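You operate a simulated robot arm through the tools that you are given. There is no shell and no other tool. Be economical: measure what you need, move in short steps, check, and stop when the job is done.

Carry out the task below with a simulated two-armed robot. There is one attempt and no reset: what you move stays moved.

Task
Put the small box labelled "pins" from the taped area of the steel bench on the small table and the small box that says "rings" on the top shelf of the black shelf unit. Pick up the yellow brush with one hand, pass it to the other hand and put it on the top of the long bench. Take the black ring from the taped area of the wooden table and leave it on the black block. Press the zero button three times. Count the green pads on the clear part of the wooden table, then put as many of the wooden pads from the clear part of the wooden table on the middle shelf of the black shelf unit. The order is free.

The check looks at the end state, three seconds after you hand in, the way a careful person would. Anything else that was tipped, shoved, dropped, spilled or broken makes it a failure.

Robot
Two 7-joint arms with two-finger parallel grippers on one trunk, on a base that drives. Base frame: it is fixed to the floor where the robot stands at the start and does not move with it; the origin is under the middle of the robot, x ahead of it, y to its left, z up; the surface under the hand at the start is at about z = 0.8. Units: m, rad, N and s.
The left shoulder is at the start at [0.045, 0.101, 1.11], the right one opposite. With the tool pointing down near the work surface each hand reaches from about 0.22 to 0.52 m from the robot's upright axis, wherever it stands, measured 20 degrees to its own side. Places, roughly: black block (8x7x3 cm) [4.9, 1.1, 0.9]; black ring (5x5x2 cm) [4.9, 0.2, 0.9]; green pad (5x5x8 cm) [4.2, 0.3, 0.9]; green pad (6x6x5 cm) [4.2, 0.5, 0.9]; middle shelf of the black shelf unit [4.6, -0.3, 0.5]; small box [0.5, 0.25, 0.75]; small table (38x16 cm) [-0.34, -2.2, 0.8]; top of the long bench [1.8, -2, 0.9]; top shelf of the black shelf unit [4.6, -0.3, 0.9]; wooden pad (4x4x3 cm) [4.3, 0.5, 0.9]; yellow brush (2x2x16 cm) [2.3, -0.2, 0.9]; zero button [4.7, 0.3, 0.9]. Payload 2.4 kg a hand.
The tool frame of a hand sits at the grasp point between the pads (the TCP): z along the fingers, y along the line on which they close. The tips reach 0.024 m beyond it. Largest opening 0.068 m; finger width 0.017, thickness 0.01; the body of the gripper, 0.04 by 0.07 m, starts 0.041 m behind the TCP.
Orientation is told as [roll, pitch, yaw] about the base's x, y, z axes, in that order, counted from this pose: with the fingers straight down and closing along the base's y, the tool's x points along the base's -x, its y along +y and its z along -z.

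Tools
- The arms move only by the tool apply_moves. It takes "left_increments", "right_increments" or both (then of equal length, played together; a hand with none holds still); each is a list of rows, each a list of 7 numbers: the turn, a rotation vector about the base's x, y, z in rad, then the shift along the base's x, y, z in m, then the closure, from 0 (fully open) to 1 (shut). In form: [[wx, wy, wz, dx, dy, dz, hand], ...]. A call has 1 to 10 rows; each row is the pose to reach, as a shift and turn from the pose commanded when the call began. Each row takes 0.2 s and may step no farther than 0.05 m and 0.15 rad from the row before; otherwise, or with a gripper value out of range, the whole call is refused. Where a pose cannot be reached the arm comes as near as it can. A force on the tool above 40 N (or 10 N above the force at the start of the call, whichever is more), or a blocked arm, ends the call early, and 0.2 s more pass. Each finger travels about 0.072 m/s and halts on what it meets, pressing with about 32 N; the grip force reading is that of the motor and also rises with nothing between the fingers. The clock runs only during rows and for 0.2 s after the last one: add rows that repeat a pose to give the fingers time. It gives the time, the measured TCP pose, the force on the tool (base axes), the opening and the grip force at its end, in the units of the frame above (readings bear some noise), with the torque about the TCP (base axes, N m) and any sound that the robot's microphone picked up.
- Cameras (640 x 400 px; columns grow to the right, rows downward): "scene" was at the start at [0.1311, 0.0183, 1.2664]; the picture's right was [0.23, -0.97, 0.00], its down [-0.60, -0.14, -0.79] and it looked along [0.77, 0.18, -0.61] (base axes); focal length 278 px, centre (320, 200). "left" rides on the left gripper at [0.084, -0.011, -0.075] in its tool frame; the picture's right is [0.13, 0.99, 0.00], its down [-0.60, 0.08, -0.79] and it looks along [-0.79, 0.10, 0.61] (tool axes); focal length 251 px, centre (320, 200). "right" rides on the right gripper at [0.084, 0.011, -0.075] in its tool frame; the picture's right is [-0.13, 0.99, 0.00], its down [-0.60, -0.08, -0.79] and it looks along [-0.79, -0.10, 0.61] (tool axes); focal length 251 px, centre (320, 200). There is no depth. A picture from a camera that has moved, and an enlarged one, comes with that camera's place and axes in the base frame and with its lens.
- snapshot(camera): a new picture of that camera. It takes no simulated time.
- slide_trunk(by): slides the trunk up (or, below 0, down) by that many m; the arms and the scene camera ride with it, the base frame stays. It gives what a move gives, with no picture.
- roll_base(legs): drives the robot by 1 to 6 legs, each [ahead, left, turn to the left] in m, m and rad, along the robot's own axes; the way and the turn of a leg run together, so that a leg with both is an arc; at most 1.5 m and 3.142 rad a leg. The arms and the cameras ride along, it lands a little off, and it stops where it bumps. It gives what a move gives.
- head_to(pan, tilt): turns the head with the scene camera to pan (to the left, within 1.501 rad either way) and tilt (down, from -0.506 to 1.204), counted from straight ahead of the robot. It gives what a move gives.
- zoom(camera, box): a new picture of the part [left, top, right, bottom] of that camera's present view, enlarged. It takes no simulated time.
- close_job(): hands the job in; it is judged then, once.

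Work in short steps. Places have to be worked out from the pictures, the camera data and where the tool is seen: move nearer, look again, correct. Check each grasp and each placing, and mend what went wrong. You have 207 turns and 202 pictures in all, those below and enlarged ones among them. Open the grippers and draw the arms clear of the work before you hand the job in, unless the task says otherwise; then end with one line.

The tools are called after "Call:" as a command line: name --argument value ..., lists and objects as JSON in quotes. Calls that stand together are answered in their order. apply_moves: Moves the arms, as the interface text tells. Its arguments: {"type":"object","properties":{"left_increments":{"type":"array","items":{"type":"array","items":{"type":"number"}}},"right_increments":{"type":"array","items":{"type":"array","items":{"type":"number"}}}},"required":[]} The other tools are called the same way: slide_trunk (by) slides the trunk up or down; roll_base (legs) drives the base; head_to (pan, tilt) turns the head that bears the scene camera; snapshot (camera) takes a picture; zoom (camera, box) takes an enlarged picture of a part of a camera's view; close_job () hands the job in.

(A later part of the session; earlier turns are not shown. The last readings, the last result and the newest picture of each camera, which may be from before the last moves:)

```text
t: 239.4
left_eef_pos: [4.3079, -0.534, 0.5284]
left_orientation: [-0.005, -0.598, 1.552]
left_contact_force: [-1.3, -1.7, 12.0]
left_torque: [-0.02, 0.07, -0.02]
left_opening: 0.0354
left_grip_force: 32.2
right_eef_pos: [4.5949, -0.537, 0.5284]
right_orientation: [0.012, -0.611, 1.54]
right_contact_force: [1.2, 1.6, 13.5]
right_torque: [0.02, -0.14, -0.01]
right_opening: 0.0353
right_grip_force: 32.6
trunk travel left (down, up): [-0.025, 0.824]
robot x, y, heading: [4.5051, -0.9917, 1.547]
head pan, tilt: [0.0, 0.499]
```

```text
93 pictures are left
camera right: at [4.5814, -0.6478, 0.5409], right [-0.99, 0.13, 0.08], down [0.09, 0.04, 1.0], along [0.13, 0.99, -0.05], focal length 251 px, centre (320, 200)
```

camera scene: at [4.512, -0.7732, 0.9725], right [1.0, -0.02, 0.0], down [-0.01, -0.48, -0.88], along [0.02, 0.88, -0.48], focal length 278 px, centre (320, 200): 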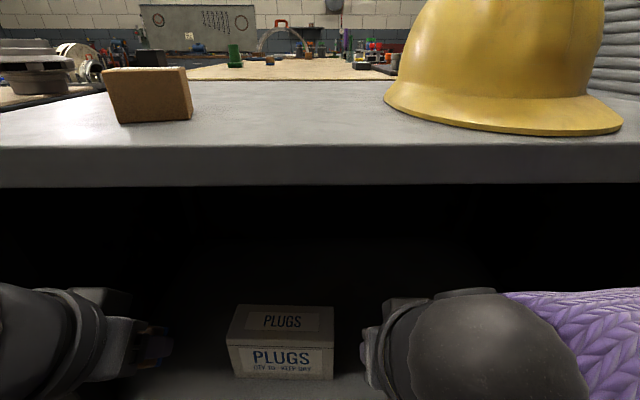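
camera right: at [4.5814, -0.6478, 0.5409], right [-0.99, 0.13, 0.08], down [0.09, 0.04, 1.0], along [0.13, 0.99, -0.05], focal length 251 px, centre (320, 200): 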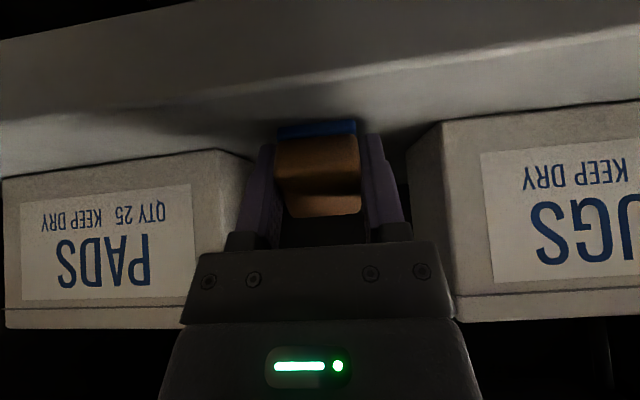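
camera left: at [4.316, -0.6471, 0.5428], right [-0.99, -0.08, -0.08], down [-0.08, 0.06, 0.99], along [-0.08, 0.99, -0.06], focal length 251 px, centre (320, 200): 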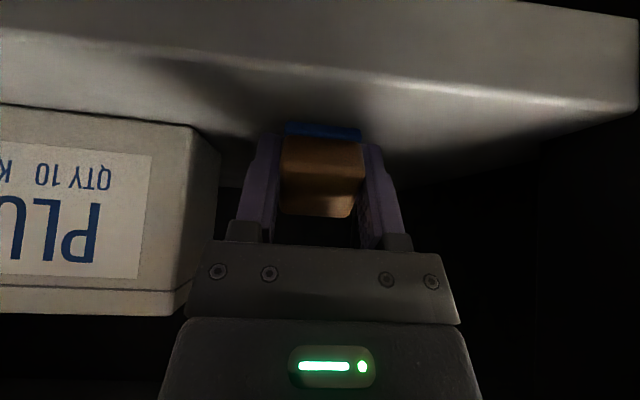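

Both pads now sit well onto the shelf. I'll open slightly (to 0.048) and withdraw along the tool axis.

Call:
apply_moves --left_increments '[[0, 0, 0, 0, 0, 0, 0.45], [0, 0, 0, 0, 0, 0, 0.35], [0, 0, 0, 0, 0, 0, 0.3], [0, 0, 0, 0, -0.007, 0.01, 0.3], [0, 0, 0, 0, -0.017, 0.025, 0.3], [0, 0, 0, 0, -0.034, 0.05, 0.3], [0, 0, 0, 0, -0.055, 0.085, 0.3], [0, 0, 0, 0, -0.08, 0.12, 0.3]]' --right_increments '[[0, 0, 0, 0, 0, 0, 0.45], [0, 0, 0, 0, 0, 0, 0.35], [0, 0, 0, 0, 0, 0, 0.3], [0, 0, 0, 0, -0.007, 0.01, 0.3], [0, 0, 0, 0, -0.017, 0.025, 0.3], [0, 0, 0, 0, -0.034, 0.05, 0.3], [0, 0, 0, 0, -0.055, 0.085, 0.3], [0, 0, 0, 0, -0.08, 0.12, 0.3]]'

Call:
snapshot --camera "left"

Call:
snapshot --camera "right"

```text
t: 241.2
left_eef_pos: [4.3047, -0.6033, 0.646]
left_orientation: [-0.005, -0.59, 1.55]
left_contact_force: [0.1, -0.6, -0.2]
left_torque: [0.0, 0.04, 0.02]
left_opening: 0.0476
left_grip_force: 0.0
left hand out of reach, approached as far as the arm can: row 8
right_eef_pos: [4.5957, -0.6181, 0.6455]
right_orientation: [0.007, -0.607, 1.539]
right_contact_force: [-0.1, 0.4, 0.1]
right_torque: [0.0, 0.03, 0.0]
right_opening: 0.0475
right_grip_force: 0.1
trunk travel left (down, up): [-0.025, 0.824]
robot x, y, heading: [4.5009, -0.9939, 1.551]
head pan, tilt: [0.0, 0.499]
```

```text
92 pictures are left
camera left: at [4.3123, -0.7153, 0.6609], right [-0.99, -0.08, -0.08], down [-0.08, 0.06, 0.99], along [-0.08, 0.99, -0.07], focal length 251 px, centre (320, 200)
```

left: 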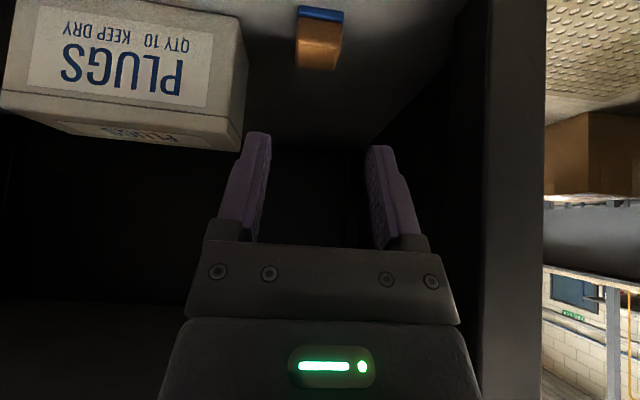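

```text
91 pictures are left
camera right: at [4.5818, -0.729, 0.6593], right [-0.99, 0.13, 0.08], down [0.09, 0.04, 1.0], along [0.13, 0.99, -0.05], focal length 251 px, centre (320, 200)
```

right: 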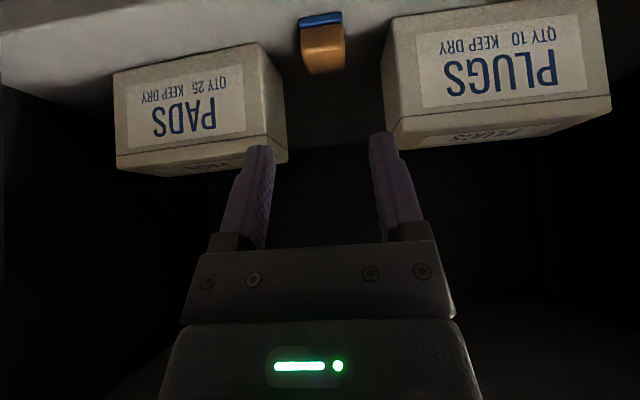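

Both pads stand flat on the middle shelf. I'll back out straight, raise the trunk again, untilt the hands and verify.

Call:
roll_base --legs '[[-0.3, 0, 0]]'

Call:
snapshot --camera "scene"

Call:
slide_trunk --by 0.3

Call:
apply_moves --left_increments '[[-0.12, 0, 0, -0.01, 0.02, 0.03, 0], [-0.24, 0, 0, -0.02, 0.04, 0.06, 0], [-0.36, 0, 0, -0.03, 0.05, 0.09, 0], [-0.48, 0, 0, -0.04, 0.06, 0.12, 0], [-0.6, 0, 0, -0.04, 0.06, 0.13, 0]]' --right_increments '[[-0.12, 0, 0, 0.03, 0.02, 0.03, 0], [-0.24, 0, 0, 0.06, 0.04, 0.06, 0], [-0.36, 0, 0, 0.08, 0.05, 0.09, 0], [-0.48, 0, 0, 0.09, 0.06, 0.12, 0], [-0.6, 0, 0, 0.09, 0.06, 0.13, 0]]'

```text
t: 243.2
left_eef_pos: [4.2979, -0.9, 0.6452]
left_orientation: [-0.008, -0.592, 1.55]
left_contact_force: [0.3, 0.8, 0.1]
left_torque: [-0.01, 0.0, 0.0]
left_opening: 0.0479
left_grip_force: 0.1
right_eef_pos: [4.5885, -0.9163, 0.6451]
right_orientation: [0.01, -0.608, 1.538]
right_contact_force: [0.3, 0.1, 0.9]
right_torque: [-0.03, 0.02, -0.01]
right_opening: 0.0477
right_grip_force: 0.0
trunk travel left (down, up): [-0.025, 0.824]
robot x, y, heading: [4.4984, -1.2868, 1.548]
head pan, tilt: [0.0, 0.499]
```

```text
90 pictures are left
camera scene: at [4.5058, -1.0708, 0.9724], right [1.0, -0.02, 0.0], down [-0.01, -0.48, -0.88], along [0.02, 0.88, -0.48], focal length 278 px, centre (320, 200)
```

scene: 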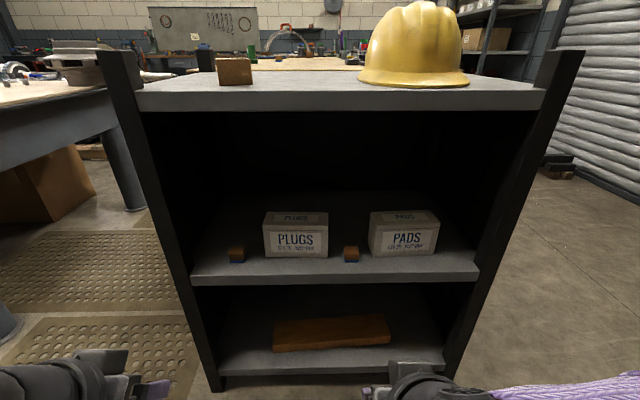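

```text
t: 246.2
left_eef_pos: [4.2981, -0.8991, 0.945]
left_orientation: [-0.004, -0.591, 1.551]
left_contact_force: [-0.5, -0.1, 0.6]
left_torque: [-0.04, -0.02, 0.01]
left_opening: 0.0476
left_grip_force: 0.1
right_eef_pos: [4.5883, -0.9159, 0.9445]
right_orientation: [0.01, -0.607, 1.537]
right_contact_force: [-1.4, 0.6, 0.0]
right_torque: [-0.01, -0.01, 0.02]
right_opening: 0.0475
right_grip_force: 0.0
trunk travel left (down, up): [-0.325, 0.524]
robot x, y, heading: [4.4972, -1.2896, 1.551]
head pan, tilt: [0.0, 0.499]
```

```text
t: 247.4
left_eef_pos: [4.2581, -0.8385, 1.074]
left_orientation: [-0.019, 0.009, 1.551]
left_contact_force: [0.0, -0.5, -1.0]
left_torque: [0.03, 0.0, -0.01]
left_opening: 0.0677
left_grip_force: 0.1
right_eef_pos: [4.6773, -0.8555, 1.0778]
right_orientation: [-0.009, -0.007, 1.547]
right_contact_force: [0.6, -0.6, 0.7]
right_torque: [0.0, -0.03, -0.05]
right_opening: 0.0678
right_grip_force: 0.1
trunk travel left (down, up): [-0.325, 0.524]
robot x, y, heading: [4.4966, -1.2892, 1.551]
head pan, tilt: [0.0, 0.499]
```

Confirmed: both wooden pads stand on the middle shelf. Next the yellow brush: I'll slide west along the aisle to x≈2.35, facing the steel bench.

Call:
roll_base --legs '[[0.17, 0, 0.02], [0, 1.1, 0], [0, 1.05, 0]]'

Call:
head_to --pan 0.0 --tilt 0.5

Call:
snapshot --camera "scene"

```text
t: 259.1
left_eef_pos: [2.0948, -0.6771, 1.0736]
left_orientation: [-0.02, 0.008, 1.581]
left_contact_force: [-0.5, -0.8, 0.2]
left_torque: [0.01, -0.01, 0.0]
left_opening: 0.068
left_grip_force: 0.1
right_eef_pos: [2.5162, -0.682, 1.0752]
right_orientation: [-0.01, -0.007, 1.569]
right_contact_force: [-0.1, -0.4, 0.4]
right_torque: [-0.01, 0.0, 0.01]
right_opening: 0.0677
right_grip_force: 0.1
trunk travel left (down, up): [-0.325, 0.524]
robot x, y, heading: [2.3455, -1.1192, 1.57]
head pan, tilt: [0.0, 0.499]
```

```text
t: 259.7
left_eef_pos: [2.0944, -0.676, 1.0742]
left_orientation: [-0.021, 0.011, 1.581]
left_contact_force: [-0.3, 0.3, 0.8]
left_torque: [-0.02, -0.04, 0.01]
left_opening: 0.0682
left_grip_force: 0.1
right_eef_pos: [2.5164, -0.6823, 1.0759]
right_orientation: [-0.009, -0.007, 1.57]
right_contact_force: [0.6, -0.8, 1.1]
right_torque: [-0.02, 0.01, -0.05]
right_opening: 0.0678
right_grip_force: 0.0
trunk travel left (down, up): [-0.325, 0.524]
robot x, y, heading: [2.3449, -1.1235, 1.568]
head pan, tilt: [0.0, 0.499]
```

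```text
89 pictures are left
camera scene: at [2.3491, -0.9875, 1.2805], right [1.0, 0.0, 0.0], down [0.0, -0.48, -0.88], along [0.0, 0.88, -0.48], focal length 278 px, centre (320, 200)
```

scene: 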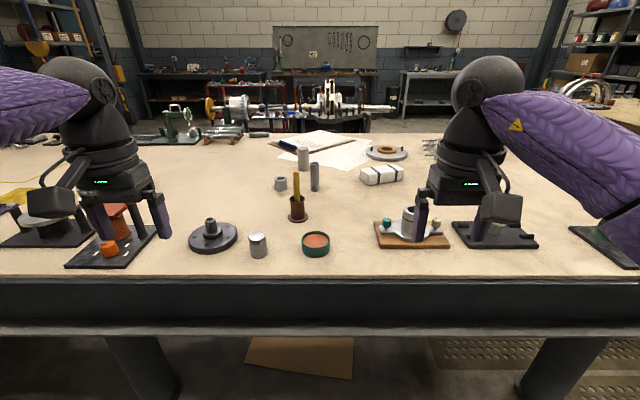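

The brush stands in a cup at about (2.28, -0.26), handle top z≈0.974. I'll drive 0.46 m ahead (there is open space under the bench) and look.

Call:
roll_base --legs '[[0.4, 0, 0], [0.06, -0.0, 0]]'

Call:
head_to --pan 0.1 --tilt 0.8

Call:
snapshot --camera "scene"

Call:
snapshot --camera "left"

```text
t: 262.8
left_eef_pos: [2.0955, -0.2131, 1.0745]
left_orientation: [-0.018, 0.008, 1.577]
left_contact_force: [1.1, 0.0, -0.9]
left_torque: [-0.03, 0.02, 0.0]
left_opening: 0.068
left_grip_force: 0.0
right_eef_pos: [2.5169, -0.2209, 1.0759]
right_orientation: [-0.008, -0.008, 1.567]
right_contact_force: [0.2, 0.3, -0.8]
right_torque: [0.0, -0.05, -0.05]
right_opening: 0.0679
right_grip_force: 0.0
trunk travel left (down, up): [-0.325, 0.524]
robot x, y, heading: [2.3462, -0.6571, 1.572]
head pan, tilt: [0.0, 0.499]
```

```text
t: 263.6
left_eef_pos: [2.0948, -0.2134, 1.0744]
left_orientation: [-0.021, 0.01, 1.577]
left_contact_force: [-0.4, -0.3, -0.5]
left_torque: [0.01, 0.02, 0.01]
left_opening: 0.0684
left_grip_force: 0.1
right_eef_pos: [2.517, -0.2201, 1.0751]
right_orientation: [-0.01, -0.009, 1.568]
right_contact_force: [-0.3, -0.4, 0.9]
right_torque: [-0.04, 0.02, 0.0]
right_opening: 0.0678
right_grip_force: 0.1
trunk travel left (down, up): [-0.325, 0.524]
robot x, y, heading: [2.3472, -0.6602, 1.569]
head pan, tilt: [0.099, 0.799]
```

```text
88 pictures are left
camera scene: at [2.3409, -0.5363, 1.2546], right [0.99, 0.1, 0.0], down [0.07, -0.71, -0.7], along [-0.07, 0.69, -0.72], focal length 278 px, centre (320, 200)
```

scene: 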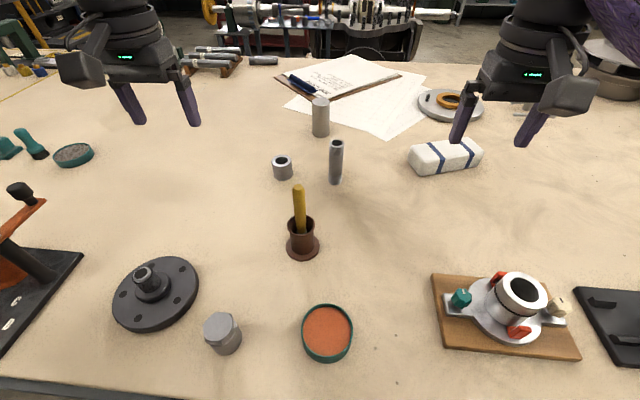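

```text
87 pictures are left
camera left: at [2.1053, -0.2982, 1.1504], right [-0.99, -0.14, -0.02], down [-0.1, 0.61, 0.79], along [-0.1, 0.78, -0.62], focal length 251 px, centre (320, 200)
```

left: 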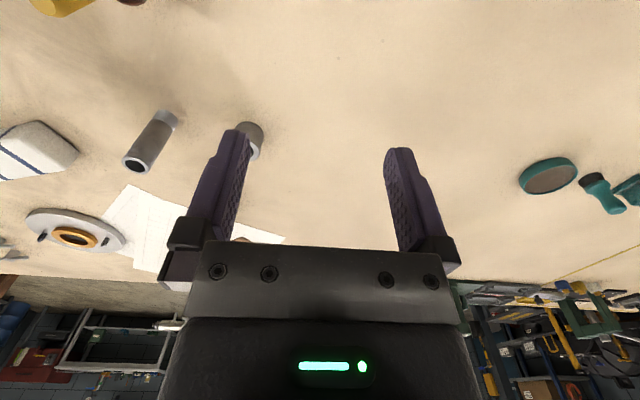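

Brush top is near (2.28, -0.244). I'll bring the left hand above it at the present height.

Call:
apply_moves --left_increments '[[0, 0, 0, 0.04, -0.01, 0, 0], [0, 0, 0, 0.08, -0.02, 0, 0], [0, 0, 0, 0.12, -0.03, 0, 0], [0, 0, 0, 0.16, -0.03, 0, 0], [0, 0, 0, 0.185, -0.03, 0, 0]]'

Call:
snapshot --camera "scene"

Call:
snapshot --camera "left"

```text
t: 264.8
left_eef_pos: [2.2268, -0.2597, 1.0657]
left_orientation: [-0.02, 0.008, 1.576]
left_contact_force: [0.2, -0.5, 0.1]
left_torque: [0.06, 0.0, 0.0]
left_opening: 0.0681
left_grip_force: 0.2
left hand out of reach, approached as far as the arm can: row 3, 4, 5
right_eef_pos: [2.5162, -0.2211, 1.0753]
right_orientation: [-0.009, -0.009, 1.568]
right_contact_force: [0.6, -0.1, -0.9]
right_torque: [0.04, -0.02, 0.0]
right_opening: 0.0679
right_grip_force: 0.0
trunk travel left (down, up): [-0.325, 0.524]
robot x, y, heading: [2.3457, -0.6557, 1.573]
head pan, tilt: [0.099, 0.799]
```

```text
86 pictures are left
camera scene: at [2.3408, -0.5363, 1.2545], right [0.99, 0.1, 0.0], down [0.07, -0.71, -0.7], along [-0.07, 0.69, -0.72], focal length 278 px, centre (320, 200)
```

scene: 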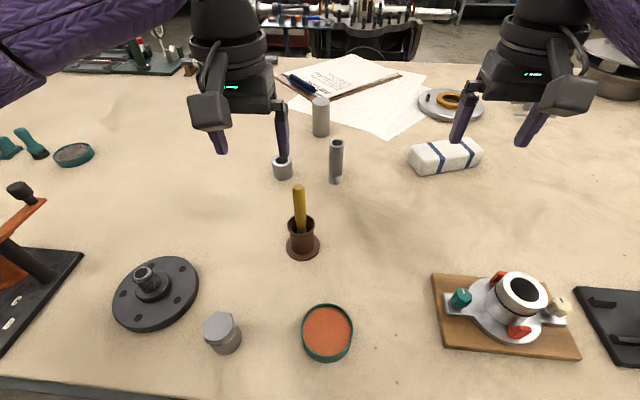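

```text
85 pictures are left
camera left: at [2.236, -0.3433, 1.1423], right [-0.99, -0.14, -0.02], down [-0.1, 0.61, 0.79], along [-0.1, 0.78, -0.62], focal length 251 px, centre (320, 200)
```

left: 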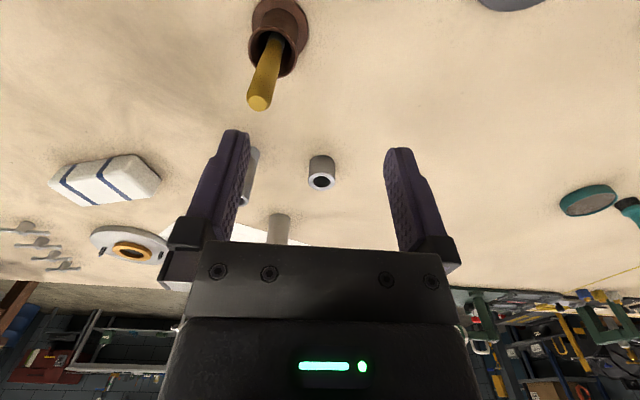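

Refined brush top: (2.274, -0.227, 0.957). The left arm is again limited across the body, so I'll shift the base 0.1 m right and 0.03 m ahead.

Call:
roll_base --legs '[[0.03, -0.1, 0]]'

Call:
apply_moves --left_increments '[[0, 0, 0, -0.025, 0, 0.01, 0], [0, 0, 0, -0.053, 0.002, 0.01, 0], [0, 0, 0, -0.053, 0.002, 0, 0]]'

Call:
snapshot --camera "left"

Call:
snapshot --camera "scene"

```text
t: 266.0
left_eef_pos: [2.3267, -0.2296, 1.0671]
left_orientation: [-0.018, 0.009, 1.577]
left_contact_force: [0.5, -0.1, -0.7]
left_torque: [0.04, 0.01, 0.0]
left_opening: 0.0676
left_grip_force: 0.0
right_eef_pos: [2.6162, -0.192, 1.0761]
right_orientation: [-0.01, -0.01, 1.564]
right_contact_force: [-0.7, -0.2, 1.0]
right_torque: [0.01, 0.01, -0.03]
right_opening: 0.0677
right_grip_force: 0.1
trunk travel left (down, up): [-0.325, 0.524]
robot x, y, heading: [2.4422, -0.6299, 1.574]
head pan, tilt: [0.099, 0.799]
```

```text
t: 266.8
left_eef_pos: [2.2737, -0.2259, 1.0658]
left_orientation: [-0.019, 0.008, 1.577]
left_contact_force: [0.2, 0.1, 0.2]
left_torque: [0.03, 0.01, 0.03]
left_opening: 0.0678
left_grip_force: 0.1
right_eef_pos: [2.6168, -0.1909, 1.0757]
right_orientation: [-0.009, -0.009, 1.565]
right_contact_force: [0.2, 0.5, 0.4]
right_torque: [0.03, -0.01, -0.02]
right_opening: 0.0679
right_grip_force: 0.0
trunk travel left (down, up): [-0.325, 0.524]
robot x, y, heading: [2.4451, -0.6304, 1.572]
head pan, tilt: [0.099, 0.799]
```

```text
84 pictures are left
camera left: at [2.2831, -0.3105, 1.1423], right [-0.99, -0.13, -0.02], down [-0.1, 0.61, 0.79], along [-0.09, 0.78, -0.62], focal length 251 px, centre (320, 200)
```

left: 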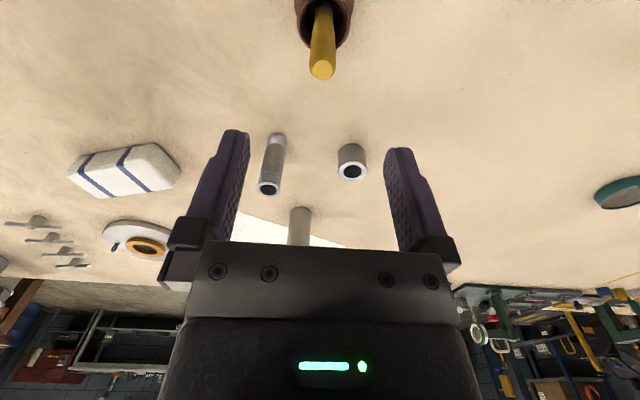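

```text
83 pictures are left
camera scene: at [2.4406, -0.5063, 1.2545], right [1.0, 0.1, 0.0], down [0.07, -0.71, -0.7], along [-0.07, 0.69, -0.72], focal length 278 px, centre (320, 200)
```

scene: 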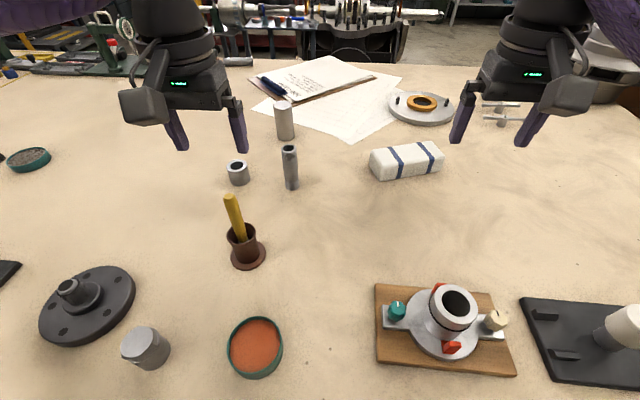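

Both views agree on the brush top at (2.276, -0.229, 0.957), nearly vertical. I'll descend to TCP z≈0.935, grip and pull straight up.

Call:
apply_moves --left_increments '[[0, 0, 0, 0.002, -0.004, -0.04, 0], [0, 0, 0, 0.002, -0.004, -0.08, 0], [0, 0, 0, 0.002, -0.004, -0.11, 0], [0, 0, 0, 0.002, -0.004, -0.13, 0], [0, 0, 0, 0.002, -0.004, -0.13, 0]]'

Call:
snapshot --camera "left"

Call:
zoom --camera "scene" --box '[140, 140, 340, 280]'

```text
t: 268.0
left_eef_pos: [2.2757, -0.2303, 0.9353]
left_orientation: [-0.018, 0.009, 1.576]
left_contact_force: [-0.3, 0.0, 1.1]
left_torque: [-0.03, -0.03, 0.0]
left_opening: 0.068
left_grip_force: 0.0
right_eef_pos: [2.6157, -0.1908, 1.076]
right_orientation: [-0.011, -0.009, 1.565]
right_contact_force: [0.1, -0.9, 0.8]
right_torque: [0.06, 0.0, -0.01]
right_opening: 0.0677
right_grip_force: 0.0
trunk travel left (down, up): [-0.325, 0.524]
robot x, y, heading: [2.4467, -0.629, 1.564]
head pan, tilt: [0.099, 0.799]
```

```text
82 pictures are left
camera left: at [2.2848, -0.3147, 1.0122], right [-0.99, -0.13, -0.02], down [-0.1, 0.61, 0.79], along [-0.1, 0.78, -0.62], focal length 251 px, centre (320, 200)
```

left: 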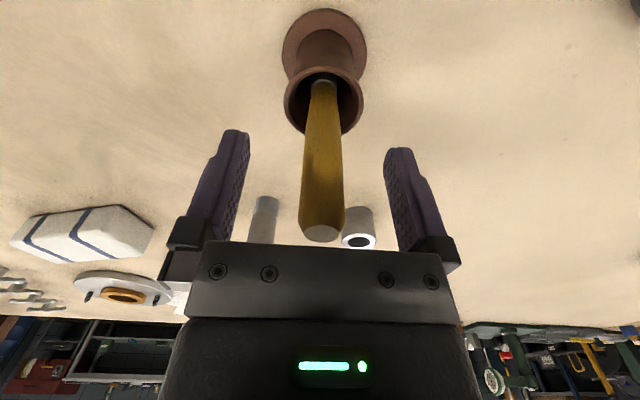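

```text
2.86 times, centred on (240, 210) of scene
camera zoom: at [2.4407, -0.5063, 1.2545], right [1.0, 0.1, 0.0], down [0.07, -0.71, -0.7], along [-0.07, 0.69, -0.72], focal length 794 px, centre (549, 171)
```

zoom: 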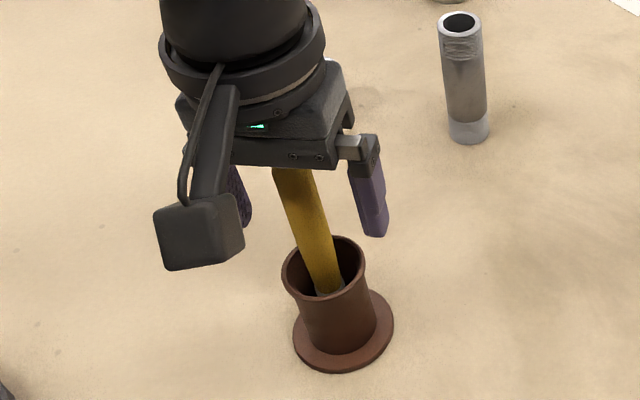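

The handle is between the fingers. Closing and lifting straight up in two stages.

Call:
apply_moves --left_increments '[[0, 0, 0, 0, 0, 0, 0.4], [0, 0, 0, 0, 0, 0, 0.8], [0, 0, 0, 0, 0, 0, 1], [0, 0, 0, 0, 0, 0, 1], [0, 0, 0, 0, 0, 0, 1], [0, 0, 0, 0, 0, 0.02, 1], [0, 0, 0, 0, 0, 0.05, 1]]'

Call:
snapshot --camera "scene"

```text
t: 269.6
left_eef_pos: [2.2754, -0.2295, 0.9876]
left_orientation: [-0.017, 0.01, 1.574]
left_contact_force: [0.7, 0.0, -0.5]
left_torque: [0.01, -0.01, -0.01]
left_opening: 0.019
left_grip_force: 31.9
right_eef_pos: [2.6167, -0.1917, 1.076]
right_orientation: [-0.007, -0.009, 1.566]
right_contact_force: [0.1, -0.2, -0.1]
right_torque: [-0.04, 0.01, 0.03]
right_opening: 0.068
right_grip_force: 0.0
trunk travel left (down, up): [-0.325, 0.524]
robot x, y, heading: [2.4493, -0.6323, 1.572]
head pan, tilt: [0.099, 0.799]
```

```text
80 pictures are left
camera scene: at [2.4407, -0.5064, 1.2545], right [1.0, 0.1, 0.0], down [0.07, -0.71, -0.7], along [-0.07, 0.69, -0.72], focal length 278 px, centre (320, 200)
```

scene: 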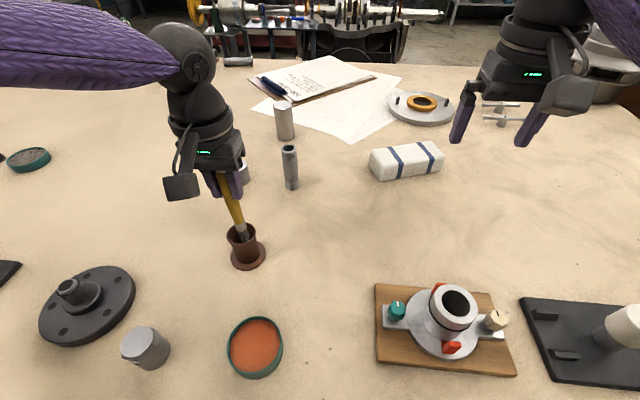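

The brush is sliding out and the cup stays in place. Continuing straight up until it is fully clear.

Call:
apply_moves --left_increments '[[0, 0, 0, 0, 0, 0.03, 1], [0, 0, 0, 0, 0, 0.06, 1], [0, 0, 0, 0, 0, 0.09, 1], [0, 0, 0, 0, 0, 0.12, 1]]'

Call:
snapshot --camera "scene"

```text
t: 270.6
left_eef_pos: [2.2753, -0.2308, 1.1064]
left_orientation: [-0.02, 0.009, 1.575]
left_contact_force: [-0.1, 0.0, -0.3]
left_torque: [0.0, 0.04, -0.02]
left_opening: 0.0187
left_grip_force: 31.4
right_eef_pos: [2.6162, -0.1919, 1.0748]
right_orientation: [-0.01, -0.011, 1.564]
right_contact_force: [0.0, -0.7, -0.4]
right_torque: [0.01, -0.01, 0.02]
right_opening: 0.0679
right_grip_force: 0.1
trunk travel left (down, up): [-0.325, 0.524]
robot x, y, heading: [2.4488, -0.6298, 1.571]
head pan, tilt: [0.099, 0.799]
```

```text
79 pictures are left
camera scene: at [2.4407, -0.5063, 1.2545], right [1.0, 0.1, 0.0], down [0.07, -0.71, -0.7], along [-0.07, 0.69, -0.72], focal length 278 px, centre (320, 200)
```

scene: 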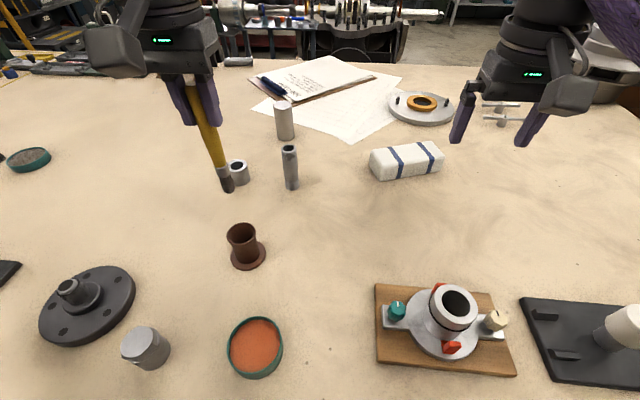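

The brush is out and the cup undisturbed. I'll back into the aisle, then rotate the left hand so the brush points right toward the other hand.

Call:
roll_base --legs '[[-0.45, 0, 0]]'

Call:
apply_moves --left_increments '[[0, -0.14, 0, -0.01, 0, 0.01, 1], [0, -0.28, 0, -0.02, 0, 0.02, 1], [0, -0.42, 0, -0.03, 0, 0.02, 1], [0, -0.56, 0, -0.04, 0, 0.02, 1], [0, -0.7, 0, -0.04, 0, 0.02, 1], [0, -0.84, 0, -0.04, 0, 0.02, 1], [0, -0.98, 0, -0.04, 0, 0.02, 1], [0, -1.1, 0, -0.04, 0, 0.02, 1]]'

Call:
head_to --pan 0.1 --tilt 0.5

Call:
snapshot --camera "scene"

```text
t: 273.3
left_eef_pos: [2.2746, -0.684, 1.107]
left_orientation: [-0.021, 0.009, 1.579]
left_contact_force: [-0.1, -0.1, -1.0]
left_torque: [0.0, -0.02, 0.04]
left_opening: 0.0189
left_grip_force: 32.0
right_eef_pos: [2.6137, -0.6425, 1.0758]
right_orientation: [-0.008, -0.009, 1.572]
right_contact_force: [-1.1, -0.3, 0.0]
right_torque: [0.03, -0.01, 0.01]
right_opening: 0.0678
right_grip_force: 0.1
trunk travel left (down, up): [-0.325, 0.524]
robot x, y, heading: [2.4466, -1.0837, 1.576]
head pan, tilt: [0.099, 0.799]
```

```text
t: 275.1
left_eef_pos: [2.2346, -0.6842, 1.126]
left_orientation: [-1.121, 0.013, 1.568]
left_contact_force: [0.2, 0.4, -0.2]
left_torque: [0.01, 0.04, -0.01]
left_opening: 0.0188
left_grip_force: 32.1
right_eef_pos: [2.6154, -0.6431, 1.0752]
right_orientation: [-0.009, -0.009, 1.569]
right_contact_force: [-0.4, 0.7, -0.1]
right_torque: [-0.02, 0.03, -0.03]
right_opening: 0.068
right_grip_force: 0.1
trunk travel left (down, up): [-0.325, 0.524]
robot x, y, heading: [2.4466, -1.0812, 1.574]
head pan, tilt: [0.099, 0.799]
```

```text
t: 275.9
left_eef_pos: [2.2343, -0.6837, 1.1257]
left_orientation: [-1.12, 0.013, 1.567]
left_contact_force: [-1.4, -0.7, -0.8]
left_torque: [-0.01, 0.03, 0.02]
left_opening: 0.0189
left_grip_force: 32.0
right_eef_pos: [2.6152, -0.6426, 1.0753]
right_orientation: [-0.009, -0.008, 1.57]
right_contact_force: [0.1, -0.6, 0.0]
right_torque: [0.02, 0.0, 0.0]
right_opening: 0.0681
right_grip_force: 0.0
trunk travel left (down, up): [-0.325, 0.524]
robot x, y, heading: [2.447, -1.0822, 1.575]
head pan, tilt: [0.099, 0.499]
```

```text
78 pictures are left
camera scene: at [2.4397, -0.9487, 1.2804], right [0.99, 0.1, 0.0], down [0.05, -0.48, -0.88], along [-0.09, 0.87, -0.48], focal length 278 px, centre (320, 200)
```

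scene: 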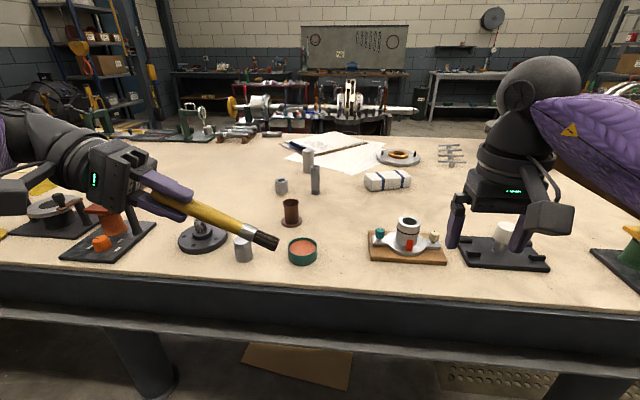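

The brush points to the right, 63° from vertical. So the right hand's camera clears the left hand, I'll yaw the left hand by -0.47 and move it to mid-front, and raise the right hand with yaw +1.1.

Call:
apply_moves --left_increments '[[0, 0, -0.06, 0.02, -0.005, 0, 1], [0, 0, -0.12, 0.04, -0.01, 0, 1], [0, 0, -0.18, 0.06, -0.015, 0, 1], [0, 0, -0.24, 0.08, -0.02, 0, 1], [0, 0, -0.3, 0.1, -0.025, 0, 1], [0, 0, -0.36, 0.12, -0.03, 0, 1], [0, 0, -0.42, 0.14, -0.036, 0, 1], [0, 0, -0.47, 0.145, -0.036, 0, 1]]' --right_increments '[[0, 0, 0.14, 0.01, 0, 0.03, 0], [0, 0, 0.28, 0.02, 0, 0.06, 0], [0, 0, 0.42, 0.02, 0, 0.09, 0], [0, 0, 0.56, 0.02, 0, 0.12, 0], [0, 0, 0.7, 0.02, 0, 0.12, 0], [0, 0, 0.84, 0.02, 0, 0.12, 0], [0, 0, 0.98, 0.02, 0, 0.12, 0], [0, 0, 1.1, 0.02, 0, 0.12, 0]]'

Call:
snapshot --camera "scene"

```text
t: 277.7
left_eef_pos: [2.3793, -0.7265, 1.1326]
left_orientation: [-1.106, 0.009, 1.103]
left_contact_force: [0.2, 0.2, -1.3]
left_torque: [0.04, 0.04, 0.01]
left_opening: 0.0189
left_grip_force: 32.2
left hand out of reach, approached as far as the arm can: row 8
right_eef_pos: [2.5561, -0.7608, 1.1371]
right_orientation: [-0.008, -0.011, 2.671]
right_contact_force: [0.3, -0.1, -0.1]
right_torque: [0.0, 0.0, -0.02]
right_opening: 0.068
right_grip_force: 0.0
right hand out of reach, approached as far as the arm can: row 3, 4, 5, 6, 7, 8
trunk travel left (down, up): [-0.325, 0.524]
robot x, y, heading: [2.4467, -1.0784, 1.574]
head pan, tilt: [0.099, 0.499]
```

```text
77 pictures are left
camera scene: at [2.4398, -0.9488, 1.2805], right [0.99, 0.1, 0.0], down [0.05, -0.48, -0.88], along [-0.09, 0.87, -0.48], focal length 278 px, centre (320, 200)
```

scene: 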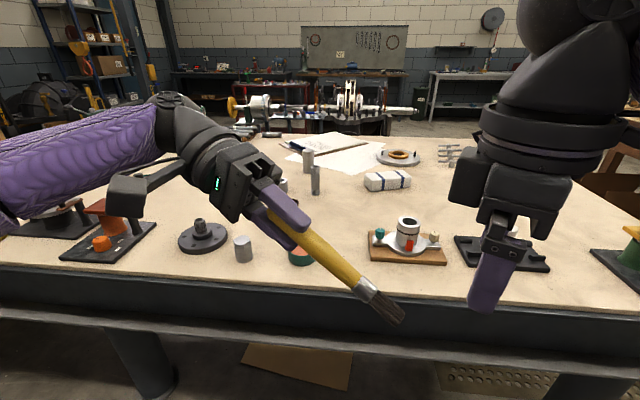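

The right hand sits 5 cm off the brush axis. I'll first line it up with the axis, still beyond the bristles, then check before sliding over the handle.

Call:
apply_moves --right_increments '[[0, 0, 0, 0.0, -0.02, -0.015, 0], [0, 0, 0, -0.01, -0.035, -0.03, 0], [0, 0, 0, -0.0227, -0.0445, -0.042, 0]]'

Call:
snapshot --camera "right"

Call:
snapshot --camera "scene"

```text
t: 278.5
left_eef_pos: [2.3773, -0.7265, 1.133]
left_orientation: [-1.105, 0.01, 1.1]
left_contact_force: [-0.1, 0.5, -1.2]
left_torque: [-0.02, 0.03, 0.0]
left_opening: 0.0187
left_grip_force: 31.5
right_eef_pos: [2.5315, -0.8057, 1.0969]
right_orientation: [-0.008, -0.008, 2.671]
right_contact_force: [0.5, 0.0, -0.2]
right_torque: [-0.02, -0.02, -0.01]
right_opening: 0.0681
right_grip_force: 0.1
trunk travel left (down, up): [-0.325, 0.524]
robot x, y, heading: [2.4424, -1.0826, 1.573]
head pan, tilt: [0.099, 0.499]
```

```text
76 pictures are left
camera right: at [2.602, -0.8537, 1.17], right [-0.57, -0.82, -0.01], down [-0.5, 0.34, 0.8], along [-0.66, 0.46, -0.6], focal length 251 px, centre (320, 200)
```

right: 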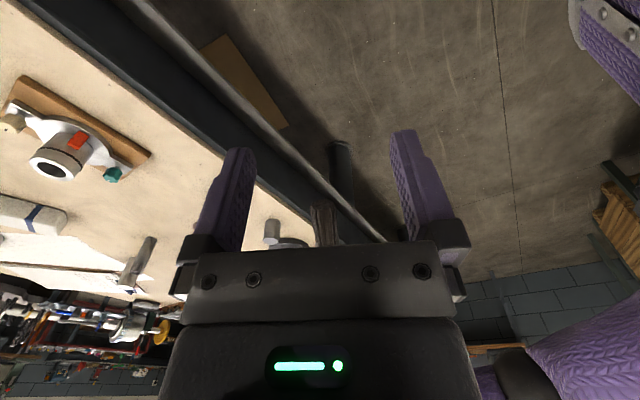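

```text
75 pictures are left
camera scene: at [2.4397, -0.9487, 1.2805], right [0.99, 0.1, 0.0], down [0.05, -0.48, -0.88], along [-0.09, 0.87, -0.48], focal length 278 px, centre (320, 200)
```

scene: 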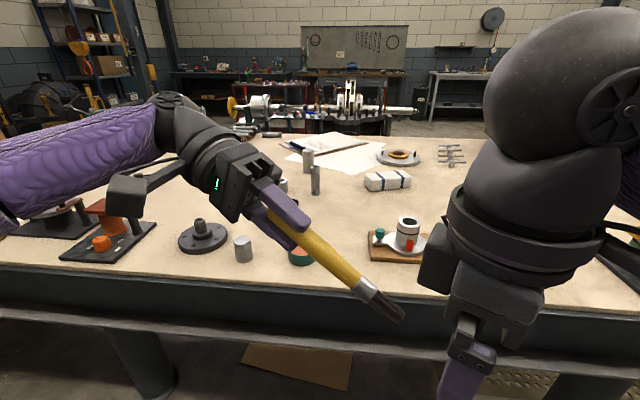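

The bristle end is centred between the right fingers. I'll lower 12 mm and slide along the brush axis to the handle.

Call:
apply_moves --right_increments '[[0, 0, 0, 0, 0, -0.012, 0], [0, 0, 0, -0.027, 0.0137, -0.012, 0], [0, 0, 0, -0.054, 0.0274, -0.012, 0], [0, 0, 0, -0.075, 0.0385, -0.012, 0], [0, 0, 0, -0.086, 0.0445, -0.012, 0]]'

Call:
snapshot --camera "right"

Call:
snapshot --camera "scene"

```text
t: 279.7
left_eef_pos: [2.379, -0.7262, 1.132]
left_orientation: [-1.104, 0.01, 1.103]
left_contact_force: [-5.7, 4.3, -5.9]
left_torque: [0.11, 0.26, 0.07]
left_opening: 0.0186
left_grip_force: 32.5
right_eef_pos: [2.4445, -0.7621, 1.0841]
right_orientation: [-0.009, -0.01, 2.671]
right_contact_force: [6.7, -3.3, 4.9]
right_torque: [0.26, 0.42, 0.01]
right_opening: 0.0682
right_grip_force: 0.1
trunk travel left (down, up): [-0.325, 0.524]
robot x, y, heading: [2.4469, -1.0789, 1.576]
head pan, tilt: [0.099, 0.499]
```

```text
74 pictures are left
camera right: at [2.5153, -0.8093, 1.1585], right [-0.56, -0.83, -0.01], down [-0.5, 0.33, 0.8], along [-0.66, 0.46, -0.6], focal length 251 px, centre (320, 200)
```

right: 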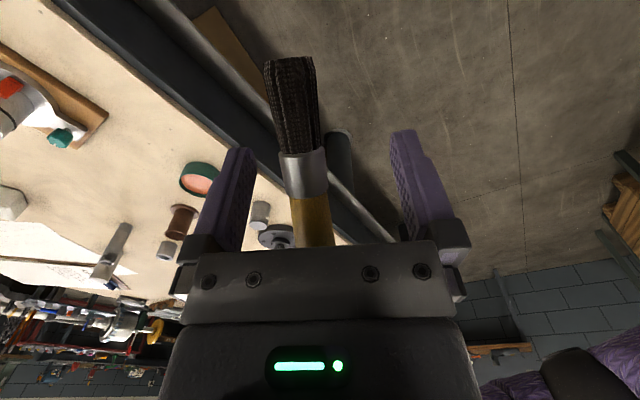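

```text
73 pictures are left
camera scene: at [2.4396, -0.9487, 1.2805], right [0.99, 0.1, 0.0], down [0.05, -0.48, -0.88], along [-0.09, 0.87, -0.48], focal length 278 px, centre (320, 200)
```

scene: 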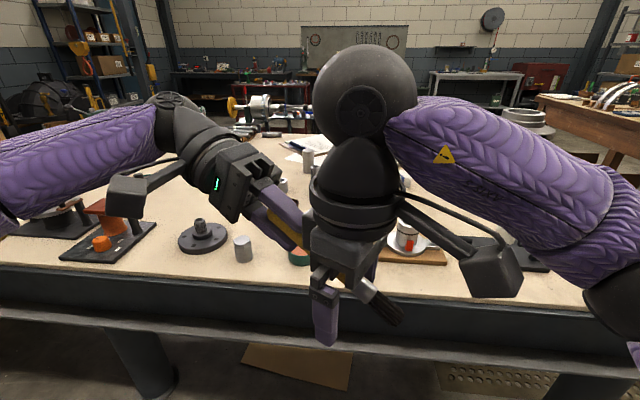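

The handle is between the right fingers, touching the palm lightly. I'll raise the right hand 8 mm and close.

Call:
apply_moves --right_increments '[[0, 0, 0, 0.003, -0.0015, 0.008, 0], [0, 0, 0, 0.003, -0.0015, 0.008, 0.3], [0, 0, 0, 0.003, -0.0015, 0.008, 0.6], [0, 0, 0, 0.003, -0.0015, 0.008, 0.9], [0, 0, 0, 0.003, -0.0015, 0.008, 1], [0, 0, 0, 0.003, -0.0015, 0.008, 1]]'

Call:
snapshot --camera "right"

```text
t: 281.1
left_eef_pos: [2.3779, -0.7277, 1.1333]
left_orientation: [-1.104, 0.011, 1.102]
left_contact_force: [-6.9, -12.9, -1.2]
left_torque: [-0.37, 0.3, -0.73]
left_opening: 0.0191
left_grip_force: 31.4
right_eef_pos: [2.448, -0.7632, 1.0912]
right_orientation: [-0.009, -0.009, 2.668]
right_contact_force: [7.7, 13.2, 0.0]
right_torque: [-0.16, 0.15, -0.45]
right_opening: 0.0168
right_grip_force: 31.9
trunk travel left (down, up): [-0.325, 0.524]
robot x, y, heading: [2.4465, -1.0819, 1.572]
head pan, tilt: [0.099, 0.499]
```

```text
72 pictures are left
camera right: at [2.5187, -0.8113, 1.1656], right [-0.57, -0.82, -0.01], down [-0.5, 0.34, 0.8], along [-0.66, 0.46, -0.6], focal length 251 px, centre (320, 200)
```

right: 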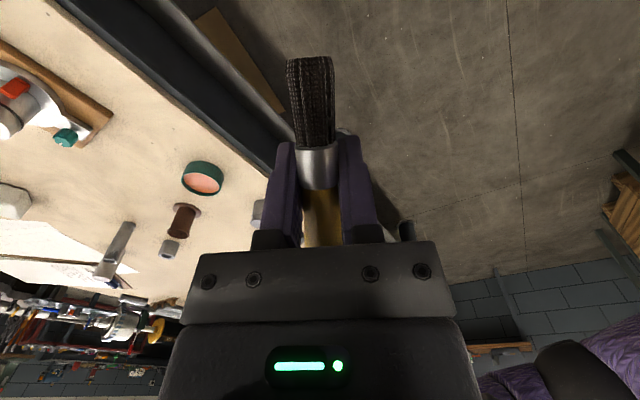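

The right hand grips the handle (0.0168). Now I'll open the left hand and withdraw it along its axis.

Call:
apply_moves --left_increments '[[0, 0, 0, 0, 0, 0, 0.5], [0, 0, 0, 0, 0, 0, 0], [0, 0, 0, 0, 0, 0, 0], [0, 0, 0, -0.032, 0.016, 0.018, 0], [0, 0, 0, -0.064, 0.032, 0.03, 0], [0, 0, 0, -0.1, 0.05, 0.03, 0], [0, 0, 0, -0.14, 0.06, 0.03, 0], [0, 0, 0, -0.18, 0.06, 0.03, 0]]'

Call:
snapshot --camera "scene"

Call:
snapshot --camera "right"

```text
t: 282.8
left_eef_pos: [2.2533, -0.7188, 1.148]
left_orientation: [-1.12, 0.023, 1.114]
left_contact_force: [5.9, 2.4, -0.9]
left_torque: [0.01, 0.08, 0.07]
left_opening: 0.0679
left_grip_force: 0.1
left hand out of reach, approached as far as the arm can: row 6, 7, 8
right_eef_pos: [2.448, -0.7614, 1.091]
right_orientation: [-0.005, -0.011, 2.67]
right_contact_force: [0.5, 0.6, -0.4]
right_torque: [-0.04, 0.01, -0.03]
right_opening: 0.0169
right_grip_force: 31.9
trunk travel left (down, up): [-0.325, 0.524]
robot x, y, heading: [2.4466, -1.0846, 1.577]
head pan, tilt: [0.099, 0.499]
stopped in row 8 (left hand): the force on the tool passed its limit at 83 N (the readings are from after the stop); the commanded pose is now the measured one
```

```text
71 pictures are left
camera scene: at [2.4416, -0.9475, 1.2803], right [0.99, 0.1, 0.0], down [0.05, -0.48, -0.88], along [-0.09, 0.87, -0.48], focal length 278 px, centre (320, 200)
```

scene: 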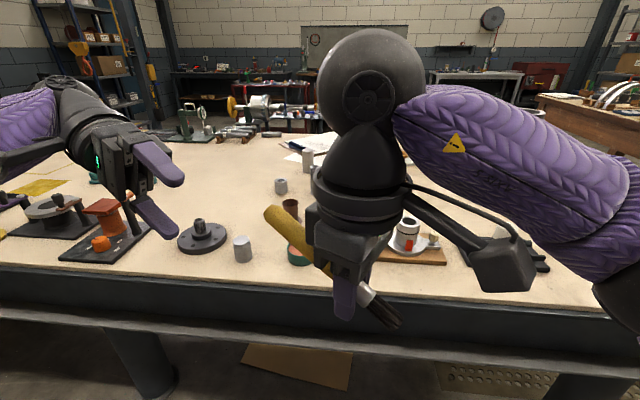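

```text
70 pictures are left
camera right: at [2.5201, -0.8103, 1.1652], right [-0.56, -0.83, -0.01], down [-0.5, 0.34, 0.8], along [-0.66, 0.45, -0.6], focal length 251 px, centre (320, 200)
```

right: 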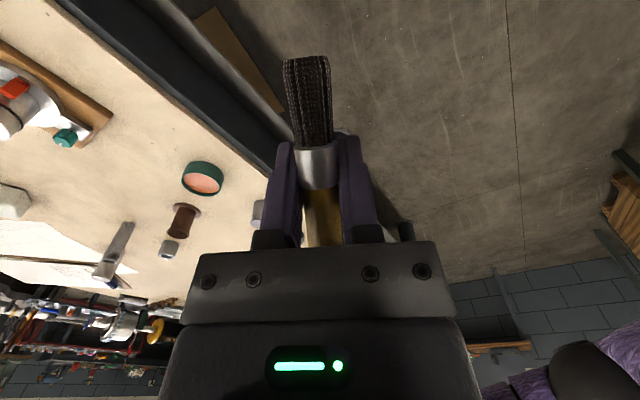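

The brush passed to the right hand. The left's force stop was likely contact with my own body, so I'll untilt the left hand and ease it away.

Call:
apply_moves --left_increments '[[0.0623, 0.1225, 0, 0, 0.01, 0, 0], [0.1246, 0.245, 0, 0, 0.02, 0, 0], [0.1869, 0.3675, 0, 0, 0.03, 0, 0], [0.2492, 0.49, 0, 0, 0.04, 0, 0], [0.3115, 0.6125, 0, -0.01, 0.04, 0, 0], [0.3738, 0.735, 0, -0.02, 0.04, 0, 0], [0.4361, 0.8575, 0, -0.03, 0.04, 0, 0], [0.4984, 0.98, 0, -0.04, 0.04, 0, 0]]'

Call:
snapshot --camera "scene"

```text
t: 283.1
left_eef_pos: [2.2534, -0.7131, 1.1486]
left_orientation: [-1.085, 0.028, 1.127]
left_contact_force: [5.9, 2.6, -3.1]
left_torque: [0.09, -0.15, 0.02]
left_opening: 0.0679
left_grip_force: 0.1
right_eef_pos: [2.4479, -0.7628, 1.0911]
right_orientation: [-0.008, -0.009, 2.67]
right_contact_force: [-0.3, 0.6, -0.7]
right_torque: [0.01, 0.02, 0.01]
right_opening: 0.0169
right_grip_force: 32.3
trunk travel left (down, up): [-0.325, 0.524]
robot x, y, heading: [2.4491, -1.0822, 1.577]
head pan, tilt: [0.099, 0.499]
stopped in row 1 (left hand): the force on the tool passed its limit at 70 N (the readings are from after the stop); the commanded pose is now the measured one
```

```text
69 pictures are left
camera scene: at [2.4401, -0.9484, 1.2804], right [0.99, 0.1, 0.0], down [0.05, -0.48, -0.88], along [-0.09, 0.87, -0.48], focal length 278 px, centre (320, 200)
```

scene: 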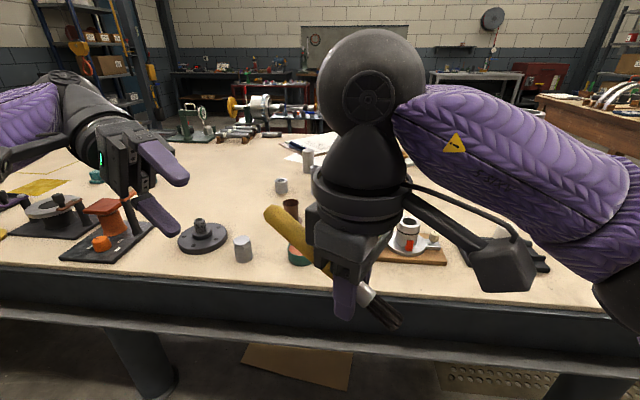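

Call:
snapshot --camera "left"

Call:
head_to --pan 0.9 --tilt 0.6

Call:
snapshot --camera "scene"

```text
68 pictures are left
camera left: at [2.1626, -0.7626, 1.1947], right [-0.48, 0.06, -0.87], down [-0.4, 0.87, 0.28], along [0.78, 0.49, -0.4], focal length 251 px, centre (320, 200)
```

left: 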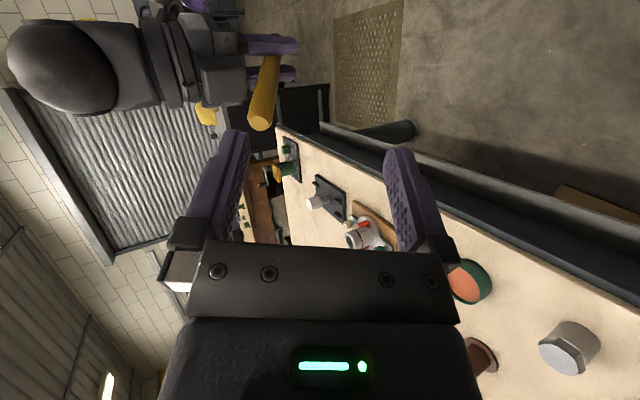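

```text
t: 284.3
left_eef_pos: [2.2527, -0.7145, 1.1482]
left_orientation: [-1.086, 0.027, 1.126]
left_contact_force: [9.9, 4.7, 0.6]
left_torque: [-0.25, 0.48, 0.11]
left_opening: 0.0679
left_grip_force: 0.0
right_eef_pos: [2.4479, -0.7628, 1.0907]
right_orientation: [-0.008, -0.01, 2.671]
right_contact_force: [-1.5, 0.0, 0.1]
right_torque: [0.0, -0.02, 0.0]
right_opening: 0.0169
right_grip_force: 31.5
trunk travel left (down, up): [-0.325, 0.524]
robot x, y, heading: [2.4469, -1.0812, 1.573]
head pan, tilt: [0.901, 0.6]
```

```text
67 pictures are left
camera scene: at [2.3797, -0.9845, 1.2714], right [0.62, 0.79, 0.0], down [0.44, -0.35, -0.82], along [-0.65, 0.51, -0.57], focal length 278 px, centre (320, 200)
```

scene: 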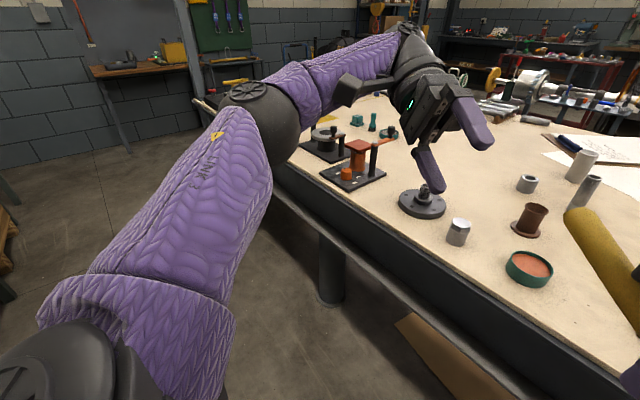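

The left gripper's camera is just touching my own forearm. I'll extend the hand outward first, then untilt.

Call:
apply_moves --left_increments '[[0, 0, 0, 0.02, 0.02, 0, 0], [0, 0, 0, 0.03, 0.05, 0, 0], [0.06, 0.12, 0, 0.03, 0.07, 0, 0], [0.12, 0.24, 0, 0.03, 0.08, 0, 0], [0.18, 0.36, 0, 0.02, 0.08, 0, 0], [0.24, 0.48, 0, 0.01, 0.08, 0, 0], [0.3, 0.6, 0, 0, 0.08, 0, 0], [0.36, 0.72, 0, -0.02, 0.08, 0, 0], [0.42, 0.84, 0, -0.04, 0.08, 0, 0], [0.48, 0.96, 0, -0.06, 0.08, 0, 0]]'

Call:
head_to --pan 0.1 --tilt 0.6

Call:
snapshot --camera "scene"

```text
t: 284.6
left_eef_pos: [2.2665, -0.6999, 1.1481]
left_orientation: [-1.084, 0.028, 1.136]
left_contact_force: [15.9, 5.5, -1.9]
left_torque: [-0.12, 0.46, 0.37]
left_opening: 0.068
left_grip_force: 0.0
right_eef_pos: [2.4475, -0.7636, 1.0917]
right_orientation: [-0.008, -0.008, 2.67]
right_contact_force: [0.3, -0.1, -0.1]
right_torque: [-0.03, -0.02, -0.01]
right_opening: 0.0169
right_grip_force: 31.7
trunk travel left (down, up): [-0.325, 0.524]
robot x, y, heading: [2.4453, -1.0804, 1.576]
head pan, tilt: [0.901, 0.6]
stopped in row 1 (left hand): the force on the tool passed its limit at 50 N (the readings are from after the stop); the commanded pose is now the measured one
```

```text
t: 285.8
left_eef_pos: [2.2667, -0.6993, 1.1483]
left_orientation: [-1.086, 0.03, 1.135]
left_contact_force: [28.9, 14.7, 0.1]
left_torque: [-0.69, 1.3, 0.21]
left_opening: 0.0679
left_grip_force: 0.0
right_eef_pos: [2.4477, -0.7636, 1.0914]
right_orientation: [-0.01, -0.01, 2.67]
right_contact_force: [-0.1, -0.4, 0.0]
right_torque: [-0.01, -0.01, -0.02]
right_opening: 0.0167
right_grip_force: 32.4
trunk travel left (down, up): [-0.325, 0.524]
robot x, y, heading: [2.4445, -1.083, 1.572]
head pan, tilt: [0.099, 0.6]
```

```text
66 pictures are left
camera scene: at [2.44, -0.9513, 1.2714], right [0.99, 0.1, 0.0], down [0.06, -0.56, -0.82], along [-0.09, 0.82, -0.57], focal length 278 px, centre (320, 200)
```

scene: 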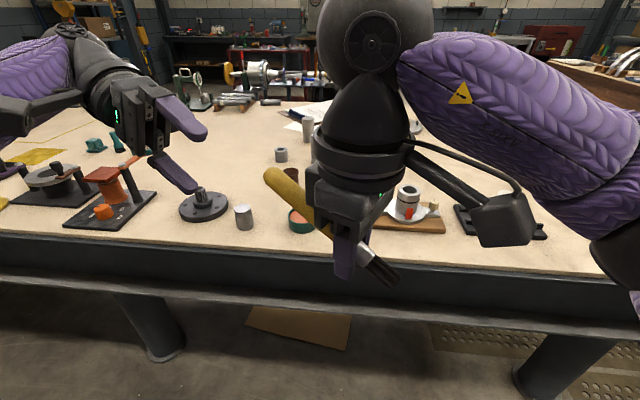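

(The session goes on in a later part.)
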